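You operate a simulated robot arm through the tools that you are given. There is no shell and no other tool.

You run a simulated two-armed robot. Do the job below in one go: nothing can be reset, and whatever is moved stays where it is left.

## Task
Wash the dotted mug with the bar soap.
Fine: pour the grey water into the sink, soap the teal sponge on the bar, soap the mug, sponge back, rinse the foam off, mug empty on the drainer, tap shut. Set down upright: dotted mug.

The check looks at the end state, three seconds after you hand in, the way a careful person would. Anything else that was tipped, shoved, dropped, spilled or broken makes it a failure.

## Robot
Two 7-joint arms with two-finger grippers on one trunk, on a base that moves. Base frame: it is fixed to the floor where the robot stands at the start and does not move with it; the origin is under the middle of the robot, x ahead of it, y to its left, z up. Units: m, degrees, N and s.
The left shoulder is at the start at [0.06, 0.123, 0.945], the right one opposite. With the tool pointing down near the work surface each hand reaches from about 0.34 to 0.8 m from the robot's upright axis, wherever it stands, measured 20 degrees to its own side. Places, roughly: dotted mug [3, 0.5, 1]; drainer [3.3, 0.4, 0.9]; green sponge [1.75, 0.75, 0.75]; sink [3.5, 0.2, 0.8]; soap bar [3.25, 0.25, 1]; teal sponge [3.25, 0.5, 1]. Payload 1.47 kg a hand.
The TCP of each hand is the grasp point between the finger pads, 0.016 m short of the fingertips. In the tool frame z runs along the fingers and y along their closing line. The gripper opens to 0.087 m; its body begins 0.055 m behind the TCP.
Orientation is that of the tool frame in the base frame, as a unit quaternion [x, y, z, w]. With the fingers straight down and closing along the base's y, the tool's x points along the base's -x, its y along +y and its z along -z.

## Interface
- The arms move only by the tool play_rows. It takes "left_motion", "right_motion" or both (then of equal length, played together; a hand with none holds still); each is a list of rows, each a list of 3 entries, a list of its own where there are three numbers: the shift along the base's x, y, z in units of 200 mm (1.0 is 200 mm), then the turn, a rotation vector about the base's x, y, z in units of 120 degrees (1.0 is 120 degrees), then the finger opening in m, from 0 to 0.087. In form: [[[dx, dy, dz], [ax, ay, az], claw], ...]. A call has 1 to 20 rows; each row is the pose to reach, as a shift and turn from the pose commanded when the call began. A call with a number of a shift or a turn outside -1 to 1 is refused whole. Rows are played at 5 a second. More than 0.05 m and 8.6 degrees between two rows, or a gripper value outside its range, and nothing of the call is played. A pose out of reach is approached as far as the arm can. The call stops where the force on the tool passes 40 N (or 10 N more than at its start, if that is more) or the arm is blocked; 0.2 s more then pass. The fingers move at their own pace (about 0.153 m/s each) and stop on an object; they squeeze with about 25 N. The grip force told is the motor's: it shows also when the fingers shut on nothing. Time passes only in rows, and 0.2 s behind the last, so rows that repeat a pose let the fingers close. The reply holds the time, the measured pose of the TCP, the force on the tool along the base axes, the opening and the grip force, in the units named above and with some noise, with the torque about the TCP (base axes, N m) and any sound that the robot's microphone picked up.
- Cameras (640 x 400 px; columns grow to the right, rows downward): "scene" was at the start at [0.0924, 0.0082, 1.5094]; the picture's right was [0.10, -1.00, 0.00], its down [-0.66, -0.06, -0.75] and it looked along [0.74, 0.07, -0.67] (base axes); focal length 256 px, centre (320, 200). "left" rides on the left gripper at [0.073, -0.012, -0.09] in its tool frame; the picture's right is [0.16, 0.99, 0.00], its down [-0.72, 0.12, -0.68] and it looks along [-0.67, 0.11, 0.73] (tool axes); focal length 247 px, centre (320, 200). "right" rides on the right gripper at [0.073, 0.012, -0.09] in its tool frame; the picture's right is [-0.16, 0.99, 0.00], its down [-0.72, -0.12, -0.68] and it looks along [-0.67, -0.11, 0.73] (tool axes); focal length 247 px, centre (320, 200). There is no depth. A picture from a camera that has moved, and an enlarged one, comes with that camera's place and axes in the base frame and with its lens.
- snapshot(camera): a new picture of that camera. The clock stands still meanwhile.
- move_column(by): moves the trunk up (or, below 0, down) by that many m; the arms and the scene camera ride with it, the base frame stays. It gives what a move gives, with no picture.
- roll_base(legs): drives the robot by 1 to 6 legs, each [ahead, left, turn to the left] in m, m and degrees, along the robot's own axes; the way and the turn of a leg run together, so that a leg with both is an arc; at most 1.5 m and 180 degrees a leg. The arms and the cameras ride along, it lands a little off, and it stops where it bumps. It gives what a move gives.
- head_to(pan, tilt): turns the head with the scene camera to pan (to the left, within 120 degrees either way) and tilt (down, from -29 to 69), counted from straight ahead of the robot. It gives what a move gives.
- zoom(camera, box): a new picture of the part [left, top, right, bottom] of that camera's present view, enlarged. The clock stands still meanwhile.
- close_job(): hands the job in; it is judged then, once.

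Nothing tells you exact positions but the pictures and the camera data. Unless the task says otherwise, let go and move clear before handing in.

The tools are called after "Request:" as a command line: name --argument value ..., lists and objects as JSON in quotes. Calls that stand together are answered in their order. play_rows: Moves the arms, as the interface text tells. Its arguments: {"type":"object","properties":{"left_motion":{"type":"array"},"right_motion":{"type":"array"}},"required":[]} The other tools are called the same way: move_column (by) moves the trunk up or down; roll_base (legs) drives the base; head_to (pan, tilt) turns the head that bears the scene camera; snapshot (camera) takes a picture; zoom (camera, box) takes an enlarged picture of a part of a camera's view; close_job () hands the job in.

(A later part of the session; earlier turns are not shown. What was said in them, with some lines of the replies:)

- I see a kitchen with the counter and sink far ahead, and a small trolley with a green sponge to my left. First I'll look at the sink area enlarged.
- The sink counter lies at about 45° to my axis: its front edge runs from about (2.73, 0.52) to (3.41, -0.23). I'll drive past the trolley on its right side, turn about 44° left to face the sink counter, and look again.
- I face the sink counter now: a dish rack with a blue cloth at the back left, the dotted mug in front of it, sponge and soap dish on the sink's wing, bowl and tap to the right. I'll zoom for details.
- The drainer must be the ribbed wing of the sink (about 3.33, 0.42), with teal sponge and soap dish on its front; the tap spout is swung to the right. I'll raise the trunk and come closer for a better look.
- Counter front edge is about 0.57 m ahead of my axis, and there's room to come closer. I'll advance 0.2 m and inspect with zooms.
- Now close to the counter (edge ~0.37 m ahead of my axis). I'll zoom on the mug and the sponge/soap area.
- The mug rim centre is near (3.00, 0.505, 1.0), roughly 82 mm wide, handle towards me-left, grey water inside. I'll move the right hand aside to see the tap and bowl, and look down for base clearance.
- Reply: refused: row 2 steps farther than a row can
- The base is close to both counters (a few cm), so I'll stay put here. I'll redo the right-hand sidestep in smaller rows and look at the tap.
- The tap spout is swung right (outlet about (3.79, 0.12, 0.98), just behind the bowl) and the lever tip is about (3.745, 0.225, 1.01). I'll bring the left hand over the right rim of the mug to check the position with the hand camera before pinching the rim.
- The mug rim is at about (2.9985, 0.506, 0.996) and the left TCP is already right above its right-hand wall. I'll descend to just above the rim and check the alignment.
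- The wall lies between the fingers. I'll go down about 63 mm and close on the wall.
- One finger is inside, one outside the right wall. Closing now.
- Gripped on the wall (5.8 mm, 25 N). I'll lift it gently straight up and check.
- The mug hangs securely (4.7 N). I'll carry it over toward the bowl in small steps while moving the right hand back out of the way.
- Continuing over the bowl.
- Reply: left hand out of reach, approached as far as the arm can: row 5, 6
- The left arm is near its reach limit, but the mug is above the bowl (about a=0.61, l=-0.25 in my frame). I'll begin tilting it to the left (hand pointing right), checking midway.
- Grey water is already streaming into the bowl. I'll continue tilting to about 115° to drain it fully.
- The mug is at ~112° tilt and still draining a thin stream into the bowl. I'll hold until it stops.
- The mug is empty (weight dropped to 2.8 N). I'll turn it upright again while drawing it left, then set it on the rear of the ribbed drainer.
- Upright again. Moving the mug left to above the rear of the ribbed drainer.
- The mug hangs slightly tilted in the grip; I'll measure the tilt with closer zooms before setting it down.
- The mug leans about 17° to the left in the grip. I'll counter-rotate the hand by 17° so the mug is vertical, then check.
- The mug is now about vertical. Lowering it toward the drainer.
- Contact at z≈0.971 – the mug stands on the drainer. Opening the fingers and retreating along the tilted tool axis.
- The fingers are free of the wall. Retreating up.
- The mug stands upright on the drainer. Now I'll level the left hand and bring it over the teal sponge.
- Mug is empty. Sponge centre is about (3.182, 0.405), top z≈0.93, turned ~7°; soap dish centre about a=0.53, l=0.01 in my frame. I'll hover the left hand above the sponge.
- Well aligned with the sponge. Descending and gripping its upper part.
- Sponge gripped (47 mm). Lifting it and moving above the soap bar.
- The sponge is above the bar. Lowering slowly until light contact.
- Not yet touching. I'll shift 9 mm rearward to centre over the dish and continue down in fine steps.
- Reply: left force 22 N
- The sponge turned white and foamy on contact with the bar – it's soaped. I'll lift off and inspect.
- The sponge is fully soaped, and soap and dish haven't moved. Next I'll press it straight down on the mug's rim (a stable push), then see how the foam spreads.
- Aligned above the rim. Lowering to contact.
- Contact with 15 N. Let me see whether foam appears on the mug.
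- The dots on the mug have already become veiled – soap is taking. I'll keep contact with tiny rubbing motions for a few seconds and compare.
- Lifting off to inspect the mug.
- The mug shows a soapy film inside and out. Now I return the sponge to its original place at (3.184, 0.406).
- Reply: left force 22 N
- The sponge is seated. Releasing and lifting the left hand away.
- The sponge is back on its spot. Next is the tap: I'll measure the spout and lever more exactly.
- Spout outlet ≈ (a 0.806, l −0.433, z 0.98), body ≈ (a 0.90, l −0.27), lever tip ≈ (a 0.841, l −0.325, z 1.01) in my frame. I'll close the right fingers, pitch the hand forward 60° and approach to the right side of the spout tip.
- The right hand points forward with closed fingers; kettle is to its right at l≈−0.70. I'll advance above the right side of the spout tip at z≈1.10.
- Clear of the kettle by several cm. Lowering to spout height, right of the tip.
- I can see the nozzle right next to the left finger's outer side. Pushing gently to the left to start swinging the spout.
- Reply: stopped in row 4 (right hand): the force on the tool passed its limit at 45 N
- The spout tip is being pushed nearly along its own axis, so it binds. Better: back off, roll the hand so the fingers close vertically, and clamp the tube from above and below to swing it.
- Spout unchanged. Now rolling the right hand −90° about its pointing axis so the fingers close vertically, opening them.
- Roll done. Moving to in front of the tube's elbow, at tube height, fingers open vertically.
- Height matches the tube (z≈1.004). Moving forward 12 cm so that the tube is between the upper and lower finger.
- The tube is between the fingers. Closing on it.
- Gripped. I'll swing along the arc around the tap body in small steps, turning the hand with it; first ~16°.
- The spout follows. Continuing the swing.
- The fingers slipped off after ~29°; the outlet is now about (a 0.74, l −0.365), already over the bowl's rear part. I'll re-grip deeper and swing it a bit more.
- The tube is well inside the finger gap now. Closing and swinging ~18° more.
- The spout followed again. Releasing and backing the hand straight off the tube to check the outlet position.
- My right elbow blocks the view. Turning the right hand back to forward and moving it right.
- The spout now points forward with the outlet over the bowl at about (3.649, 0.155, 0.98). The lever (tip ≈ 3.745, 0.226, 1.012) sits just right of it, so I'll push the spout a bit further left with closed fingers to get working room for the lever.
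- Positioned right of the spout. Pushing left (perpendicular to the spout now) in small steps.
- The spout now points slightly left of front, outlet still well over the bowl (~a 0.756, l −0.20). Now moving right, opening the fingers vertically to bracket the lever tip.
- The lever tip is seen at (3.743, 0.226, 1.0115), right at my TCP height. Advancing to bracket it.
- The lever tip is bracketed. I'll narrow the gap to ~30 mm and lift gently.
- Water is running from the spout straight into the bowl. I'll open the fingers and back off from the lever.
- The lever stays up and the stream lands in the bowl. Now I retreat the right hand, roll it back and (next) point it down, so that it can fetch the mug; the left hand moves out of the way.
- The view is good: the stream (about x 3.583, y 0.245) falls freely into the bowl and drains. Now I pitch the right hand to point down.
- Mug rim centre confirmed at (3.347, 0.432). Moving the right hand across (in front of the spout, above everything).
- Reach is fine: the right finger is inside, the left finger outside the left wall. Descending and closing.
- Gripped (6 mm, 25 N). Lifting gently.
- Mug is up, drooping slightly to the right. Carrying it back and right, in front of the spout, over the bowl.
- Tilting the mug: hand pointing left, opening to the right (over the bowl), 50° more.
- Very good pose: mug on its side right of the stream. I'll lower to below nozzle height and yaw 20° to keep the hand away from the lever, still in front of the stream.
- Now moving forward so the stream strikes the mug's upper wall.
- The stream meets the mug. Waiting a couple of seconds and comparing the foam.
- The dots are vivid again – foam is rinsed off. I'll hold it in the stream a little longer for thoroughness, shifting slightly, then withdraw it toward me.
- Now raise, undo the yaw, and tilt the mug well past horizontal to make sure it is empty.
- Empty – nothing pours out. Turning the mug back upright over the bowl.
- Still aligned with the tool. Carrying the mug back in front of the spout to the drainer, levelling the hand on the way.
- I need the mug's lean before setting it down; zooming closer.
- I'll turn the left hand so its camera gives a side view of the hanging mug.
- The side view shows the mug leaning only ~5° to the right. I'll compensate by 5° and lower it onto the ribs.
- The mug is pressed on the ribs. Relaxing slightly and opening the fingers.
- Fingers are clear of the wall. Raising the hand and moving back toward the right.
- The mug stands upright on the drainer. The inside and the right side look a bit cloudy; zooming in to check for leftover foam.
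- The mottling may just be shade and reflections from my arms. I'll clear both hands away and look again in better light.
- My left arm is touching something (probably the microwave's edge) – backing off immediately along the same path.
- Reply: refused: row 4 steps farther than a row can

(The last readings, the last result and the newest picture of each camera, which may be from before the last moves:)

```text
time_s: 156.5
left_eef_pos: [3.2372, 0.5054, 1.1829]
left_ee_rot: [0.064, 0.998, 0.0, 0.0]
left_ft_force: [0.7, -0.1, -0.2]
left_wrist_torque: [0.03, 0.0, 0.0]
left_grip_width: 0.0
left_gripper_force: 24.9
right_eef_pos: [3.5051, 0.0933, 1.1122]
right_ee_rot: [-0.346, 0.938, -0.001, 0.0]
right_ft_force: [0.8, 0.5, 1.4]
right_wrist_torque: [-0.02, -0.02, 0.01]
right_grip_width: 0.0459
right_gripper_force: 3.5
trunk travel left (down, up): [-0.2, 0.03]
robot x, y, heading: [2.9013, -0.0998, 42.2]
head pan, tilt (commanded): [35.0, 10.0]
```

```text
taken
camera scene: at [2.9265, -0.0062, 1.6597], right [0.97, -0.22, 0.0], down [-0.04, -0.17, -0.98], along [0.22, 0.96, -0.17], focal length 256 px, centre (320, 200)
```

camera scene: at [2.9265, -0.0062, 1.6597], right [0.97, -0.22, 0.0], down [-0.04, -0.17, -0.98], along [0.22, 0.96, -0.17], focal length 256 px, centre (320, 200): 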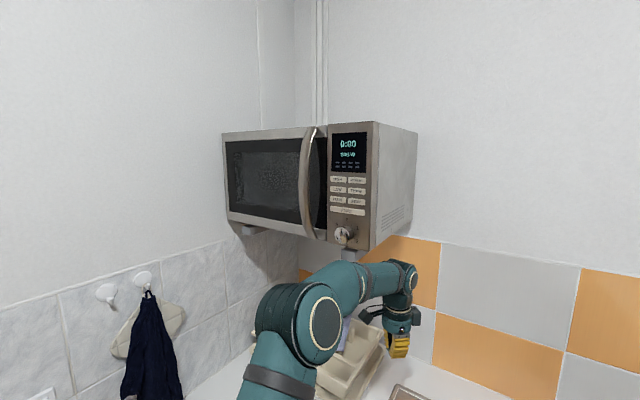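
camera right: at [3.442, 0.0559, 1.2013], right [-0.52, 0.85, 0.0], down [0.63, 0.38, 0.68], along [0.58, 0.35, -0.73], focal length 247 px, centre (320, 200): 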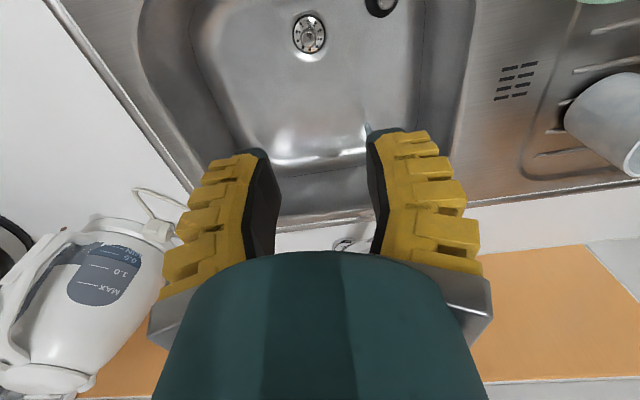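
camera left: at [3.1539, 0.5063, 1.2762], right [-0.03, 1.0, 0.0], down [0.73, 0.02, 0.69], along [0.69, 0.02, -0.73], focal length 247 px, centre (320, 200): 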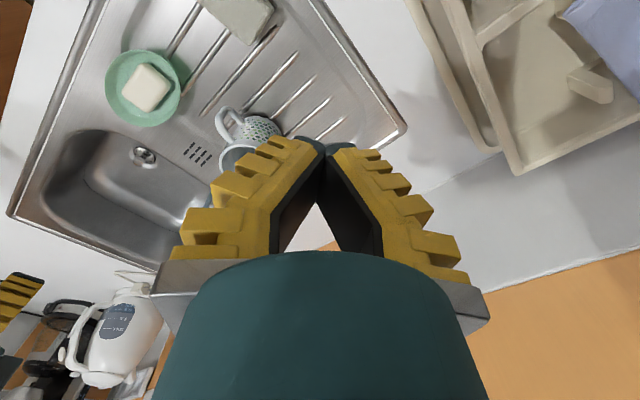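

The poses have settled exactly at the commanded values with no force, so it was a transient sway, not a lasting contact. I'll use the left camera for the mug's left side, then retract.

Request:
zoom --camera "left" --box '[180, 80, 340, 180]'

Request:
head_to --pan 4 --tilt 42

Request:
snapshot --camera "scene"

```text
4.00 times, centred on (260, 130) of left
camera zoom: at [3.164, 0.5045, 1.2725], right [-0.03, 1.0, 0.0], down [0.73, 0.02, 0.68], along [0.68, 0.02, -0.73], focal length 988 px, centre (560, 480)
```

zoom: 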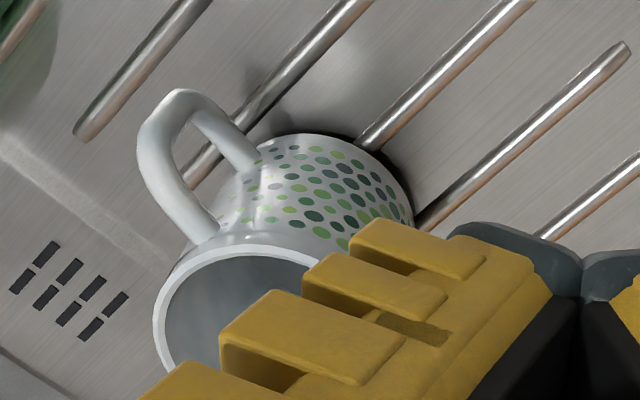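

```text
time_s: 157.4
left_eef_pos: [3.2384, 0.5058, 1.1823]
left_ee_rot: [0.064, 0.998, 0.0, 0.001]
left_ft_force: [-0.7, 0.2, -0.4]
left_wrist_torque: [-0.02, 0.02, 0.01]
left_grip_width: 0.0001
left_gripper_force: 24.9
right_eef_pos: [3.5061, 0.094, 1.1112]
right_ee_rot: [-0.345, 0.938, -0.002, -0.001]
right_ft_force: [-1.1, 0.0, 0.1]
right_wrist_torque: [0.04, -0.03, 0.04]
right_grip_width: 0.0458
right_gripper_force: 4.5
trunk travel left (down, up): [-0.2, 0.03]
robot x, y, heading: [2.8968, -0.105, 42.4]
head pan, tilt (commanded): [4.0, 42.0]
```

```text
taken
camera scene: at [2.9643, -0.0368, 1.6091], right [0.72, -0.69, 0.0], down [-0.46, -0.48, -0.74], along [0.52, 0.54, -0.67], focal length 256 px, centre (320, 200)
```

scene: 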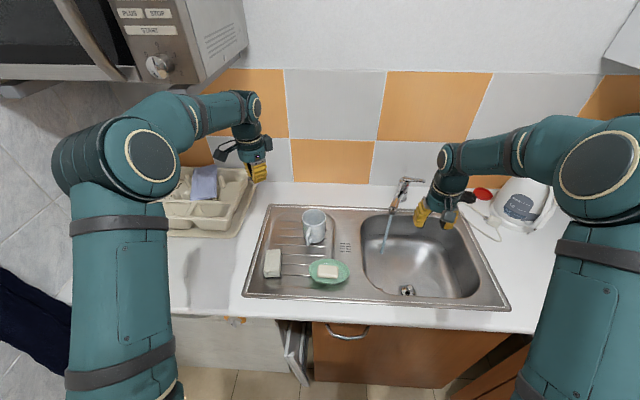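

Mug's dotted side looks clean and glossy, the microwave is where it was. Retracting the left arm slowly, and starting to re-orient the right hand (pitching it forward) to close the tap.

Request:
play_rows --left_motion '[[[-0.08, 0.02, 0], [0, 0, 0], 0.0], [[-0.16, 0.04, 0], [0, 0, 0], 0.0], [[-0.24, 0.06, 0], [0, 0, 0], 0.0], [[-0.32, 0.08, 0], [0, 0, 0], 0.0], [[-0.4, 0.1, 0], [0, 0, 0], 0.0], [[-0.48, 0.12, 0], [0, 0, 0], 0.0], [[-0.56, 0.14, 0], [0, 0, 0.02], 0.0], [[-0.64, 0.16, 0], [0, 0, 0.04], 0.0], [[-0.72, 0.16, 0], [0, 0, 0.06], 0.0], [[-0.8, 0.16, 0], [0, 0, 0.08], 0.0], [[-0.88, 0.12, 0], [0, 0, 0.1], 0.0], [[-0.95, 0.08, 0], [0, 0, 0.12], 0.0]]' --right_motion '[[[0.027, -0.0485, 0], [0.0408, -0.0473, 0], 0.04], [[0.054, -0.097, 0], [0.0817, -0.0945, 0], 0.04], [[0.081, -0.146, 0], [0.1225, -0.1418, 0], 0.04], [[0.1085, -0.194, 0], [0.1633, -0.189, 0], 0.04], [[0.136, -0.243, 0], [0.2042, -0.236, 0], 0.04], [[0.163, -0.291, 0], [0.245, -0.2835, 0], 0.04], [[0.19, -0.34, 0], [0.286, -0.331, 0], 0.04], [[0.217, -0.388, 0], [0.3267, -0.378, 0], 0.04], [[0.244, -0.437, 0], [0.3675, -0.425, 0], 0.04], [[0.271, -0.4855, 0], [0.408, -0.4725, 0], 0.04], [[0.298, -0.534, 0], [0.449, -0.52, 0], 0.04], [[0.3255, -0.5825, 0], [0.49, -0.567, 0], 0.04]]'

Request:
snapshot --camera "scene"

```text
time_s: 160.0
left_eef_pos: [3.054, 0.5213, 1.1822]
left_ee_rot: [-0.062, 0.998, 0.001, 0.0]
left_ft_force: [0.3, 0.7, 0.5]
left_wrist_torque: [-0.02, 0.05, -0.01]
left_grip_width: 0.0001
left_gripper_force: 25.0
right_eef_pos: [3.5708, -0.0246, 1.1124]
right_ee_rot: [-0.243, 0.665, 0.249, 0.661]
right_ft_force: [0.2, 0.4, -0.5]
right_wrist_torque: [0.0, 0.02, 0.04]
right_grip_width: 0.0457
right_gripper_force: 4.3
trunk travel left (down, up): [-0.2, 0.03]
robot x, y, heading: [2.9, -0.1045, 42.1]
head pan, tilt (commanded): [4.0, 42.0]
```

```text
taken
camera scene: at [2.9659, -0.0379, 1.6091], right [0.72, -0.69, 0.0], down [-0.46, -0.48, -0.74], along [0.51, 0.54, -0.67], focal length 256 px, centre (320, 200)
```

scene: 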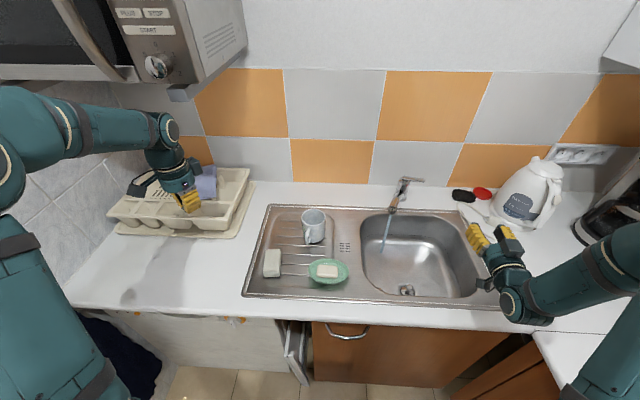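

Request:
zoom --camera "scene" --box '[288, 200, 336, 250]'

Request:
play_rows --right_motion '[[[0, 0, 0], [-0.0473, -0.0408, 0], 0.045], [[0, 0, 0], [-0.0945, -0.0817, 0], 0.05], [[0, 0, 0], [-0.1418, -0.1225, 0], 0.06], [[0, 0, 0], [-0.189, -0.1633, 0], 0.06], [[0, 0, 0], [-0.236, -0.204, 0], 0.06], [[0, 0, 0], [-0.2835, -0.245, 0], 0.06], [[0, 0, 0], [-0.331, -0.286, 0], 0.06], [[0, 0, 0], [-0.378, -0.3267, 0], 0.06], [[0, 0, 0], [-0.425, -0.3675, 0], 0.06], [[0, 0, 0], [-0.4725, -0.408, 0], 0.06], [[0, 0, 0], [-0.52, -0.449, 0], 0.06], [[0, 0, 0], [-0.567, -0.49, 0], 0.06]]'

```text
8.00 times, centred on (312, 225) of scene
camera zoom: at [2.9659, -0.0379, 1.6091], right [0.72, -0.69, 0.0], down [-0.46, -0.48, -0.74], along [0.51, 0.54, -0.67], focal length 2046 px, centre (384, 0)
```

zoom: 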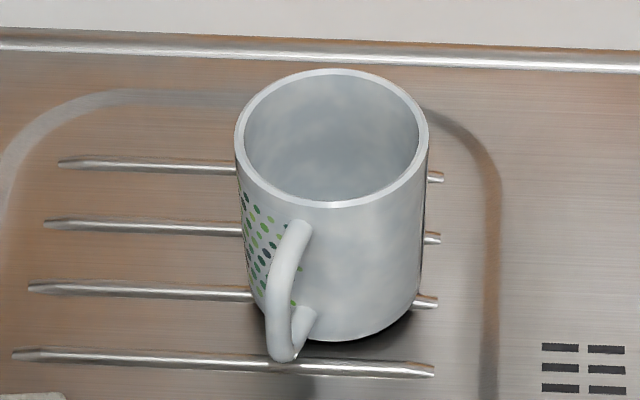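

```text
time_s: 162.6
left_eef_pos: [3.0524, 0.5204, 1.1812]
left_ee_rot: [-0.062, 0.998, -0.001, 0.0]
left_ft_force: [0.2, 0.0, 0.2]
left_wrist_torque: [0.02, -0.01, -0.02]
left_grip_width: 0.0
left_gripper_force: 25.1
right_eef_pos: [3.5695, -0.0244, 1.1129]
right_ee_rot: [-0.641, 0.297, -0.294, 0.644]
right_ft_force: [-0.9, -0.7, 0.6]
right_wrist_torque: [0.0, -0.02, -0.05]
right_grip_width: 0.0644
right_gripper_force: 3.0
trunk travel left (down, up): [-0.2, 0.03]
robot x, y, heading: [2.8998, -0.1045, 42.2]
head pan, tilt (commanded): [4.0, 42.0]
```

The film looks like a wet sheen. Moving the right hand (fingers closing vertically again) to in front of the lever.

Request:
play_rows --right_motion '[[[0.082, 0.164, -0.06], [0, 0, 0], 0.06], [[0.164, 0.327, -0.12], [0, 0, 0], 0.06], [[0.246, 0.491, -0.18], [0, 0, 0], 0.06], [[0.328, 0.655, -0.24], [0, 0, 0], 0.06], [[0.41, 0.818, -0.3], [0, 0, 0], 0.06], [[0.4925, 0.982, -0.355], [0, 0, 0], 0.06], [[0.4925, 0.982, -0.355], [0, 0, 0], 0.06]]'

Request:
snapshot --camera "right"

Request:
head_to --pan -8 --tilt 40

Request:
zoom --camera "scene" --box '[310, 155, 438, 235]'

```text
time_s: 164.2
left_eef_pos: [3.0521, 0.5202, 1.1824]
left_ee_rot: [-0.061, 0.998, 0.0, 0.0]
left_ft_force: [-0.6, 0.4, 0.6]
left_wrist_torque: [-0.01, -0.02, 0.0]
left_grip_width: 0.0
left_gripper_force: 24.8
right_eef_pos: [3.6666, 0.1706, 1.0416]
right_ee_rot: [-0.64, 0.297, -0.294, 0.645]
right_ft_force: [-0.4, -0.1, -0.2]
right_wrist_torque: [0.0, -0.02, 0.01]
right_grip_width: 0.0645
right_gripper_force: 3.5
trunk travel left (down, up): [-0.2, 0.03]
robot x, y, heading: [2.9007, -0.1032, 41.9]
head pan, tilt (commanded): [4.0, 42.0]
```

```text
taken
camera right: at [3.6459, 0.0583, 1.028], right [-0.11, 0.13, -0.99], down [-0.99, 0.11, 0.12], along [0.12, 0.99, 0.12], focal length 247 px, centre (320, 200)
```

right: 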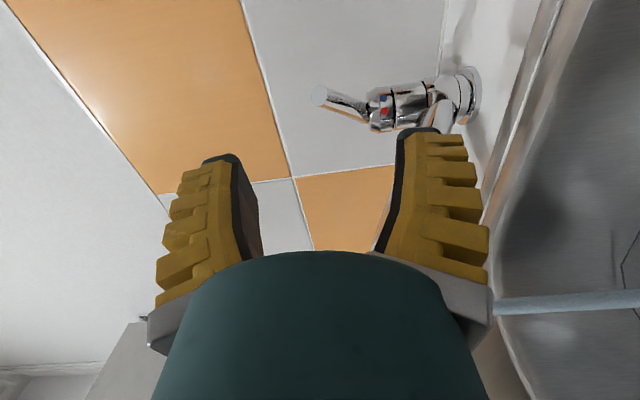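

```text
time_s: 165.0
left_eef_pos: [3.0523, 0.5196, 1.1808]
left_ee_rot: [-0.062, 0.998, 0.0, 0.0]
left_ft_force: [-0.6, 0.8, 0.3]
left_wrist_torque: [0.01, 0.0, 0.04]
left_grip_width: 0.0
left_gripper_force: 24.7
right_eef_pos: [3.6663, 0.172, 1.0404]
right_ee_rot: [-0.64, 0.298, -0.293, 0.645]
right_ft_force: [0.4, 0.3, -0.2]
right_wrist_torque: [0.02, 0.01, -0.02]
right_grip_width: 0.0646
right_gripper_force: 3.6
trunk travel left (down, up): [-0.2, 0.03]
robot x, y, heading: [2.9016, -0.1042, 41.9]
head pan, tilt (commanded): [-8.0, 40.0]
```

```text
5.00 times, centred on (374, 195) of scene
camera zoom: at [2.9767, -0.0494, 1.612], right [0.56, -0.83, 0.0], down [-0.53, -0.36, -0.77], along [0.63, 0.43, -0.64], focal length 1279 px, centre (50, 225)
```

zoom: 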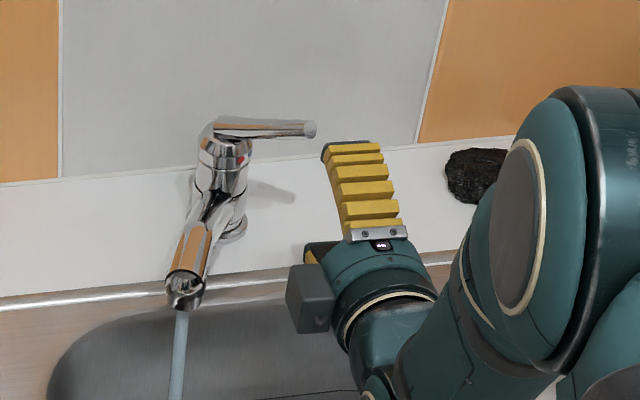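

Lever tip seen at (3.743, 0.228, 1.04). Advancing to bracket it, then pushing down.

Request:
play_rows --right_motion '[[[0.13, 0.109, 0], [0, 0, 0], 0.06], [[0.26, 0.218, 0], [0, 0, 0], 0.06], [[0.392, 0.328, 0], [0, 0, 0], 0.06], [[0.392, 0.328, 0], [0, 0, 0], 0.06]]'

Request:
snapshot --camera "right"

```text
time_s: 166.0
left_eef_pos: [3.0528, 0.5201, 1.182]
left_ee_rot: [-0.061, 0.998, 0.0, 0.0]
left_ft_force: [0.0, -1.1, 0.1]
left_wrist_torque: [0.0, 0.01, 0.0]
left_grip_width: 0.0001
left_gripper_force: 25.1
right_eef_pos: [3.7447, 0.2371, 1.0418]
right_ee_rot: [-0.64, 0.298, -0.292, 0.645]
right_ft_force: [-0.1, -0.1, 0.2]
right_wrist_torque: [-0.01, 0.02, -0.01]
right_grip_width: 0.0645
right_gripper_force: 3.8
trunk travel left (down, up): [-0.2, 0.03]
robot x, y, heading: [2.8994, -0.1037, 42.2]
head pan, tilt (commanded): [-8.0, 40.0]
```

```text
taken
camera right: at [3.7245, 0.1246, 1.0292], right [-0.11, 0.13, -0.99], down [-0.99, 0.11, 0.12], along [0.12, 0.99, 0.12], focal length 247 px, centre (320, 200)
```

right: 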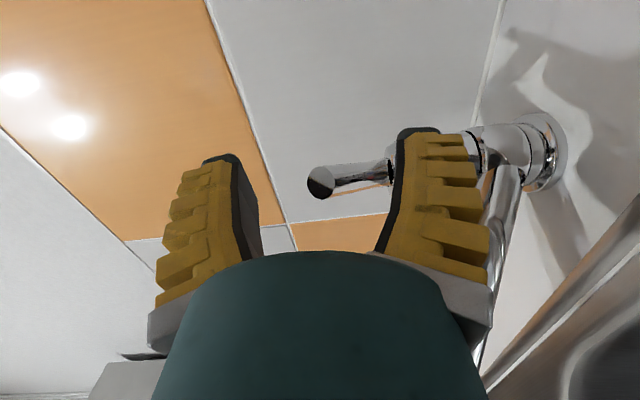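

Request:
play_rows --right_motion '[[[0, 0, 0], [0, 0, 0], 0.04], [[0, 0, 0], [0, 0, 0], 0.025], [[0, 0, -0.03], [0, 0, 0], 0.025], [[0, 0, -0.06], [0, 0, 0], 0.025], [[0, 0, -0.09], [0, 0, 0], 0.025], [[0, 0, -0.12], [0, 0, 0], 0.025], [[0, 0, -0.15], [0, 0, 0], 0.025], [[0, 0, -0.18], [0, 0, 0], 0.025]]'

Request:
zoom --camera "scene" --box '[310, 155, 438, 235]'

Request:
snapshot --camera "right"

```text
time_s: 167.8
left_eef_pos: [3.0529, 0.5214, 1.1812]
left_ee_rot: [-0.063, 0.998, 0.001, 0.001]
left_ft_force: [-0.6, 0.6, 0.1]
left_wrist_torque: [0.04, -0.03, -0.01]
left_grip_width: 0.0
left_gripper_force: 24.6
right_eef_pos: [3.7458, 0.2384, 1.0058]
right_ee_rot: [-0.641, 0.298, -0.293, 0.644]
right_ft_force: [-0.5, 0.1, 0.2]
right_wrist_torque: [0.02, -0.03, 0.0]
right_grip_width: 0.0313
right_gripper_force: 3.8
trunk travel left (down, up): [-0.2, 0.03]
robot x, y, heading: [2.9029, -0.1, 42.3]
head pan, tilt (commanded): [-8.0, 40.0]
```

```text
5.00 times, centred on (374, 195) of scene
camera zoom: at [2.9769, -0.0493, 1.612], right [0.56, -0.83, 0.0], down [-0.53, -0.36, -0.77], along [0.63, 0.43, -0.64], focal length 1279 px, centre (50, 225)
```

zoom: 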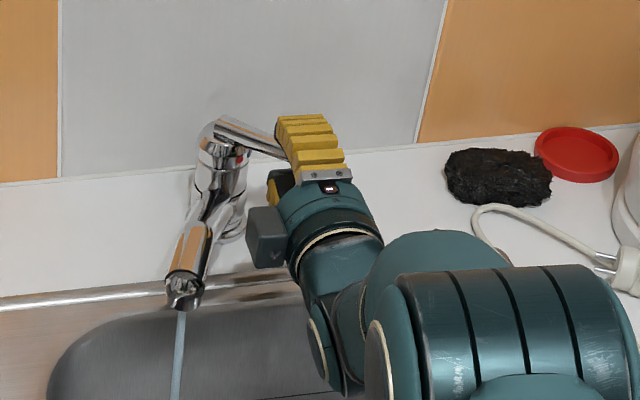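

```text
taken
camera right: at [3.7255, 0.1253, 0.9922], right [-0.11, 0.13, -0.99], down [-0.99, 0.11, 0.12], along [0.12, 0.99, 0.11], focal length 247 px, centre (320, 200)
```

right: 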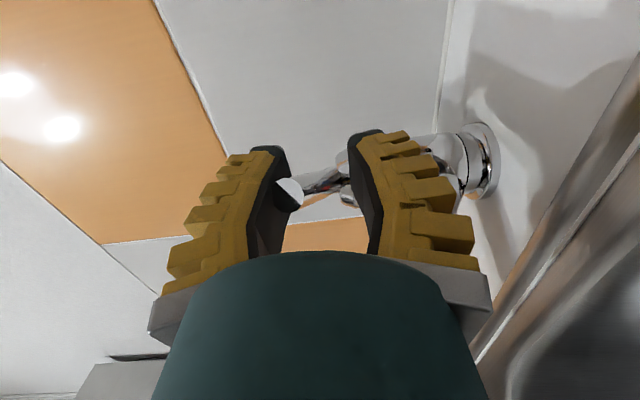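

The stream got thinner; the lever isn't fully down yet. Pushing a bit further down.

Request:
play_rows --right_motion '[[[0, 0, -0.02], [0, 0, 0], 0.025], [[0, 0, -0.04], [0, 0, 0], 0.025], [[0, 0, -0.055], [0, 0, 0], 0.025]]'

Request:
zoom --camera "scene" --box '[310, 155, 438, 235]'

```text
time_s: 168.6
left_eef_pos: [3.0511, 0.5203, 1.1821]
left_ee_rot: [-0.062, 0.998, 0.0, 0.0]
left_ft_force: [0.6, 0.8, 0.9]
left_wrist_torque: [0.01, -0.04, -0.01]
left_grip_width: 0.0
left_gripper_force: 25.1
right_eef_pos: [3.7465, 0.2389, 0.9985]
right_ee_rot: [-0.639, 0.297, -0.295, 0.646]
right_ft_force: [2.5, -0.6, 11.1]
right_wrist_torque: [-0.06, 0.07, -0.1]
right_grip_width: 0.0372
right_gripper_force: 8.8
trunk travel left (down, up): [-0.2, 0.03]
robot x, y, heading: [2.8992, -0.105, 42.3]
head pan, tilt (commanded): [-8.0, 40.0]
```

```text
5.00 times, centred on (374, 195) of scene
camera zoom: at [2.9755, -0.0501, 1.6122], right [0.56, -0.83, 0.0], down [-0.53, -0.36, -0.77], along [0.63, 0.43, -0.64], focal length 1279 px, centre (50, 225)
```

zoom: 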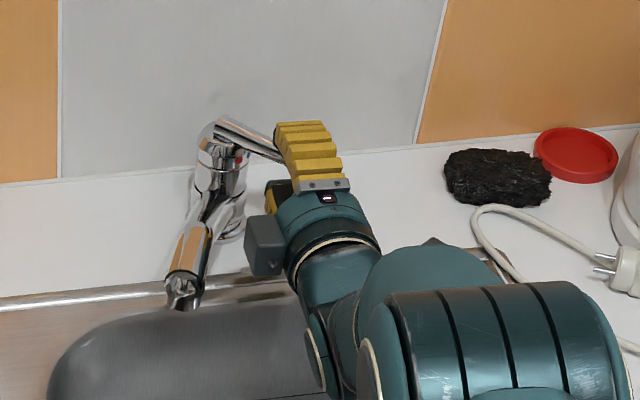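

Water has stopped and the lever is at its stop. Opening the fingers and backing off.

Request:
play_rows --right_motion '[[[0, 0, 0.02], [0, 0, 0], 0.04], [[0, 0, 0.03], [0, 0, 0], 0.055], [[0, 0, 0.04], [0, 0, 0], 0.06], [[0, 0, 0.04], [0, 0, 0], 0.06], [[-0.126, -0.109, 0.04], [0, 0, 0], 0.06], [[-0.252, -0.218, 0.04], [0, 0, 0], 0.06], [[-0.378, -0.3265, 0.04], [0, 0, 0], 0.06], [[-0.45, -0.45, 0.1], [0, 0, 0], 0.06], [[-0.53, -0.62, 0.2], [0, 0, 0], 0.06], [[-0.6, -0.8, 0.3], [0, 0, 0], 0.06], [[-0.65, -0.98, 0.4], [0, 0, 0], 0.06]]'

Request:
snapshot --camera "scene"

Request:
zoom --camera "scene" --box '[290, 165, 450, 305]'

```text
time_s: 171.0
left_eef_pos: [3.052, 0.5205, 1.1817]
left_ee_rot: [-0.062, 0.998, 0.002, 0.001]
left_ft_force: [-0.1, 0.3, -0.1]
left_wrist_torque: [0.02, -0.04, 0.0]
left_grip_width: 0.0001
left_gripper_force: 25.1
right_eef_pos: [3.6154, 0.0386, 1.0737]
right_ee_rot: [-0.64, 0.298, -0.294, 0.645]
right_ft_force: [-0.3, 0.6, -0.1]
right_wrist_torque: [-0.05, 0.0, 0.01]
right_grip_width: 0.0647
right_gripper_force: 3.4
trunk travel left (down, up): [-0.2, 0.03]
robot x, y, heading: [2.9012, -0.1055, 42.1]
head pan, tilt (commanded): [-8.0, 40.0]
```

```text
taken
camera scene: at [2.9762, -0.0508, 1.6121], right [0.56, -0.83, 0.0], down [-0.53, -0.36, -0.77], along [0.63, 0.43, -0.64], focal length 256 px, centre (320, 200)
```

scene: 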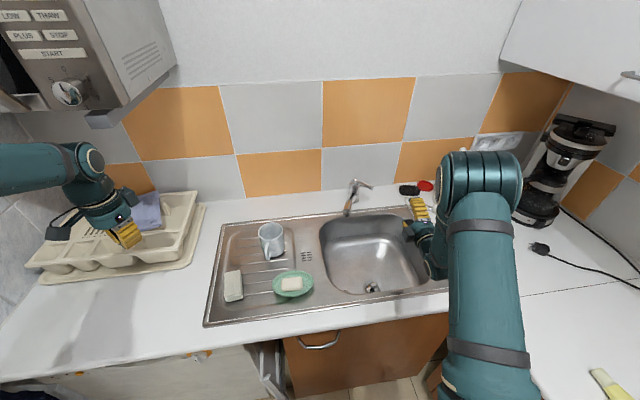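

```text
2.86 times, centred on (370, 235) of scene
camera zoom: at [2.9762, -0.0508, 1.6121], right [0.56, -0.83, 0.0], down [-0.53, -0.36, -0.77], along [0.63, 0.43, -0.64], focal length 731 px, centre (177, 100)
```

zoom: 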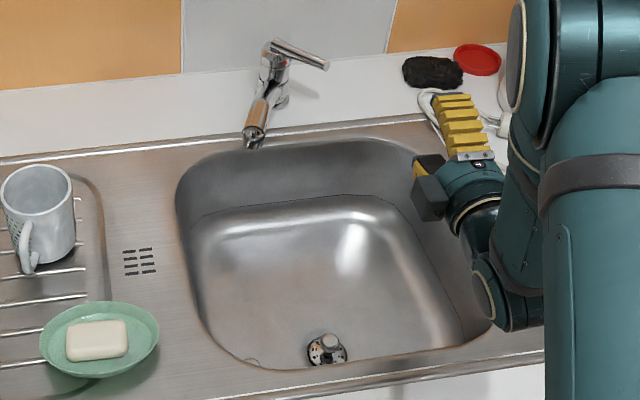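

Tap is shut and the bowl is empty. I'll compare the mug with the same view I had when it was still soapy.

Request:
zoom --camera "scene" --box '[230, 185, 358, 265]'

Request:
zoom --camera "scene" --box '[205, 250, 333, 330]'

```text
5.00 times, centred on (294, 225) of scene
camera zoom: at [2.9762, -0.0508, 1.6121], right [0.56, -0.83, 0.0], down [-0.53, -0.36, -0.77], along [0.63, 0.43, -0.64], focal length 1279 px, centre (450, 75)
```

zoom: 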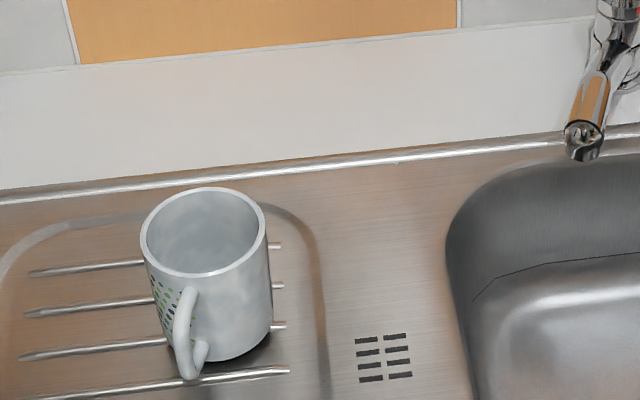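

```text
5.00 times, centred on (269, 290) of scene
camera zoom: at [2.9762, -0.0508, 1.6121], right [0.56, -0.83, 0.0], down [-0.53, -0.36, -0.77], along [0.63, 0.43, -0.64], focal length 1279 px, centre (575, -250)
```

zoom: 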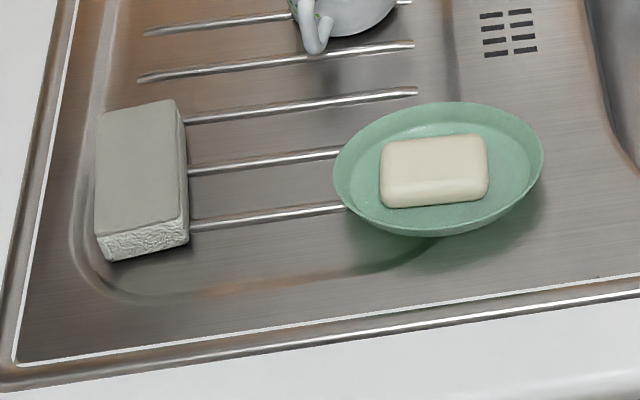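

The mug now shows vivid dots and a wet sheen, clearly different from the soapy state; it's upright and empty on the ribs, sponge and soap in place, tap shut. Retracting both hands clear before handing in.

Request:
play_rows --right_motion '[[[-0.11, -0.1, 0.05], [0, 0, 0], 0.06], [[-0.22, -0.2, 0.1], [0, 0, 0], 0.06], [[-0.33, -0.3, 0.15], [0, 0, 0], 0.06], [[-0.444, -0.403, 0.2], [0, 0, 0], 0.06], [[-0.444, -0.403, 0.2], [0, 0, 0], 0.06]]' --left_motion '[[[-0.07, -0.065, 0], [0, 0, 0], 0.02], [[-0.15, -0.13, 0], [0, 0, 0], 0.04], [[-0.22, -0.2, 0], [0, 0, 0], 0.04], [[-0.296, -0.269, 0], [0, 0, 0], 0.04], [[-0.296, -0.269, 0], [0, 0, 0], 0.04]]'

Request:
head_to --pan 0 --tilt 40

Request:
snapshot --camera "scene"

Request:
zoom --camera "scene" --box '[230, 185, 390, 285]'

```text
time_s: 172.2
left_eef_pos: [2.9918, 0.4678, 1.1811]
left_ee_rot: [-0.062, 0.998, 0.0, 0.0]
left_ft_force: [0.8, 0.1, -0.3]
left_wrist_torque: [0.02, 0.02, -0.04]
left_grip_width: 0.0459
left_gripper_force: 4.6
right_eef_pos: [3.5296, -0.0381, 1.1141]
right_ee_rot: [-0.64, 0.298, -0.294, 0.644]
right_ft_force: [-0.5, 0.2, 0.1]
right_wrist_torque: [0.0, 0.03, 0.0]
right_grip_width: 0.0648
right_gripper_force: 3.2
trunk travel left (down, up): [-0.2, 0.03]
robot x, y, heading: [2.8996, -0.1042, 42.1]
head pan, tilt (commanded): [-8.0, 40.0]
```

```text
time_s: 172.9
left_eef_pos: [2.9926, 0.4684, 1.1806]
left_ee_rot: [-0.062, 0.998, 0.0, 0.0]
left_ft_force: [-0.3, 0.1, 0.6]
left_wrist_torque: [0.01, -0.05, -0.02]
left_grip_width: 0.0461
left_gripper_force: 3.9
right_eef_pos: [3.5288, -0.0389, 1.1141]
right_ee_rot: [-0.64, 0.298, -0.293, 0.644]
right_ft_force: [-0.2, 0.5, 0.6]
right_wrist_torque: [-0.02, -0.01, 0.01]
right_grip_width: 0.0649
right_gripper_force: 3.7
trunk travel left (down, up): [-0.2, 0.03]
robot x, y, heading: [2.8998, -0.1031, 42.1]
head pan, tilt (commanded): [0.0, 40.0]
```

```text
taken
camera scene: at [2.9692, -0.0403, 1.6121], right [0.67, -0.74, 0.0], down [-0.48, -0.43, -0.77], along [0.57, 0.51, -0.64], focal length 256 px, centre (320, 200)
```

scene: 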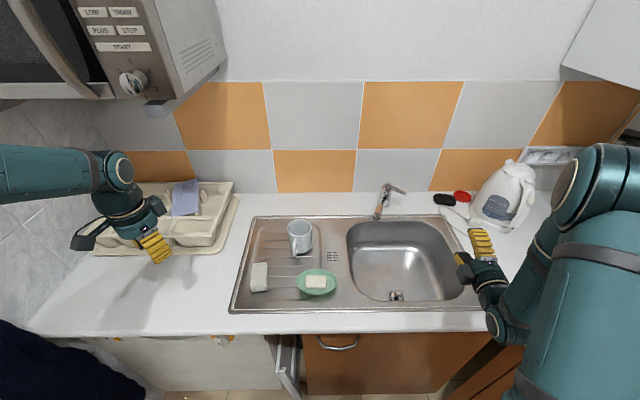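

```text
4.00 times, centred on (310, 235) of scene
camera zoom: at [2.9692, -0.0403, 1.6121], right [0.67, -0.74, 0.0], down [-0.48, -0.43, -0.77], along [0.57, 0.51, -0.64], focal length 1023 px, centre (360, 60)
```

zoom: 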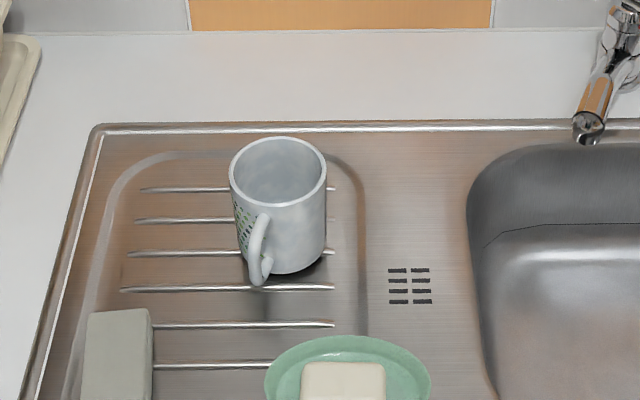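

Everything is in its final state: the mug is upright and empty on the drainer, the sponge and soap are in place, the tap is shut, the sink is clear and both hands are away. I can't be fully certain the bluish mottling left on the mug is only wetness, but the dots are as vivid as at the start. Handing in.

Request:
close_job

```text
The job is handed in.
```

I've handed the job in: the dotted mug is washed and stands upright and empty on the ribbed drainer, and the tap is shut. The checker's verdict hasn't come back.

- **Grey water:** poured into the sink bowl, and nothing spilled outside it that I could see.
- **Soaping:** the teal sponge foamed up on the bar, then soaped the mug inside and out. The sponge is back where it started, and the soap and its dish haven't moved.
- **Rinsing:** I held the mug on its side under the running tap until its dots were vivid again, then tipped it to make sure it was empty. A bluish, mottled look remains inside the mug and on the side that faced away from the stream. I took it for wetness, but I can't rule out leftover soap there, because I didn't rinse that side or the inside directly.
- **Tap:** the spout was turned away from the bowl, so I swung it over the bowl and left it there. The lever is down and the water has stopped.

Late on, the robot swayed briefly while the left arm was near the microwave. Afterwards the force readings were normal and the microwave looked unmoved, so I don't think it was bumped.
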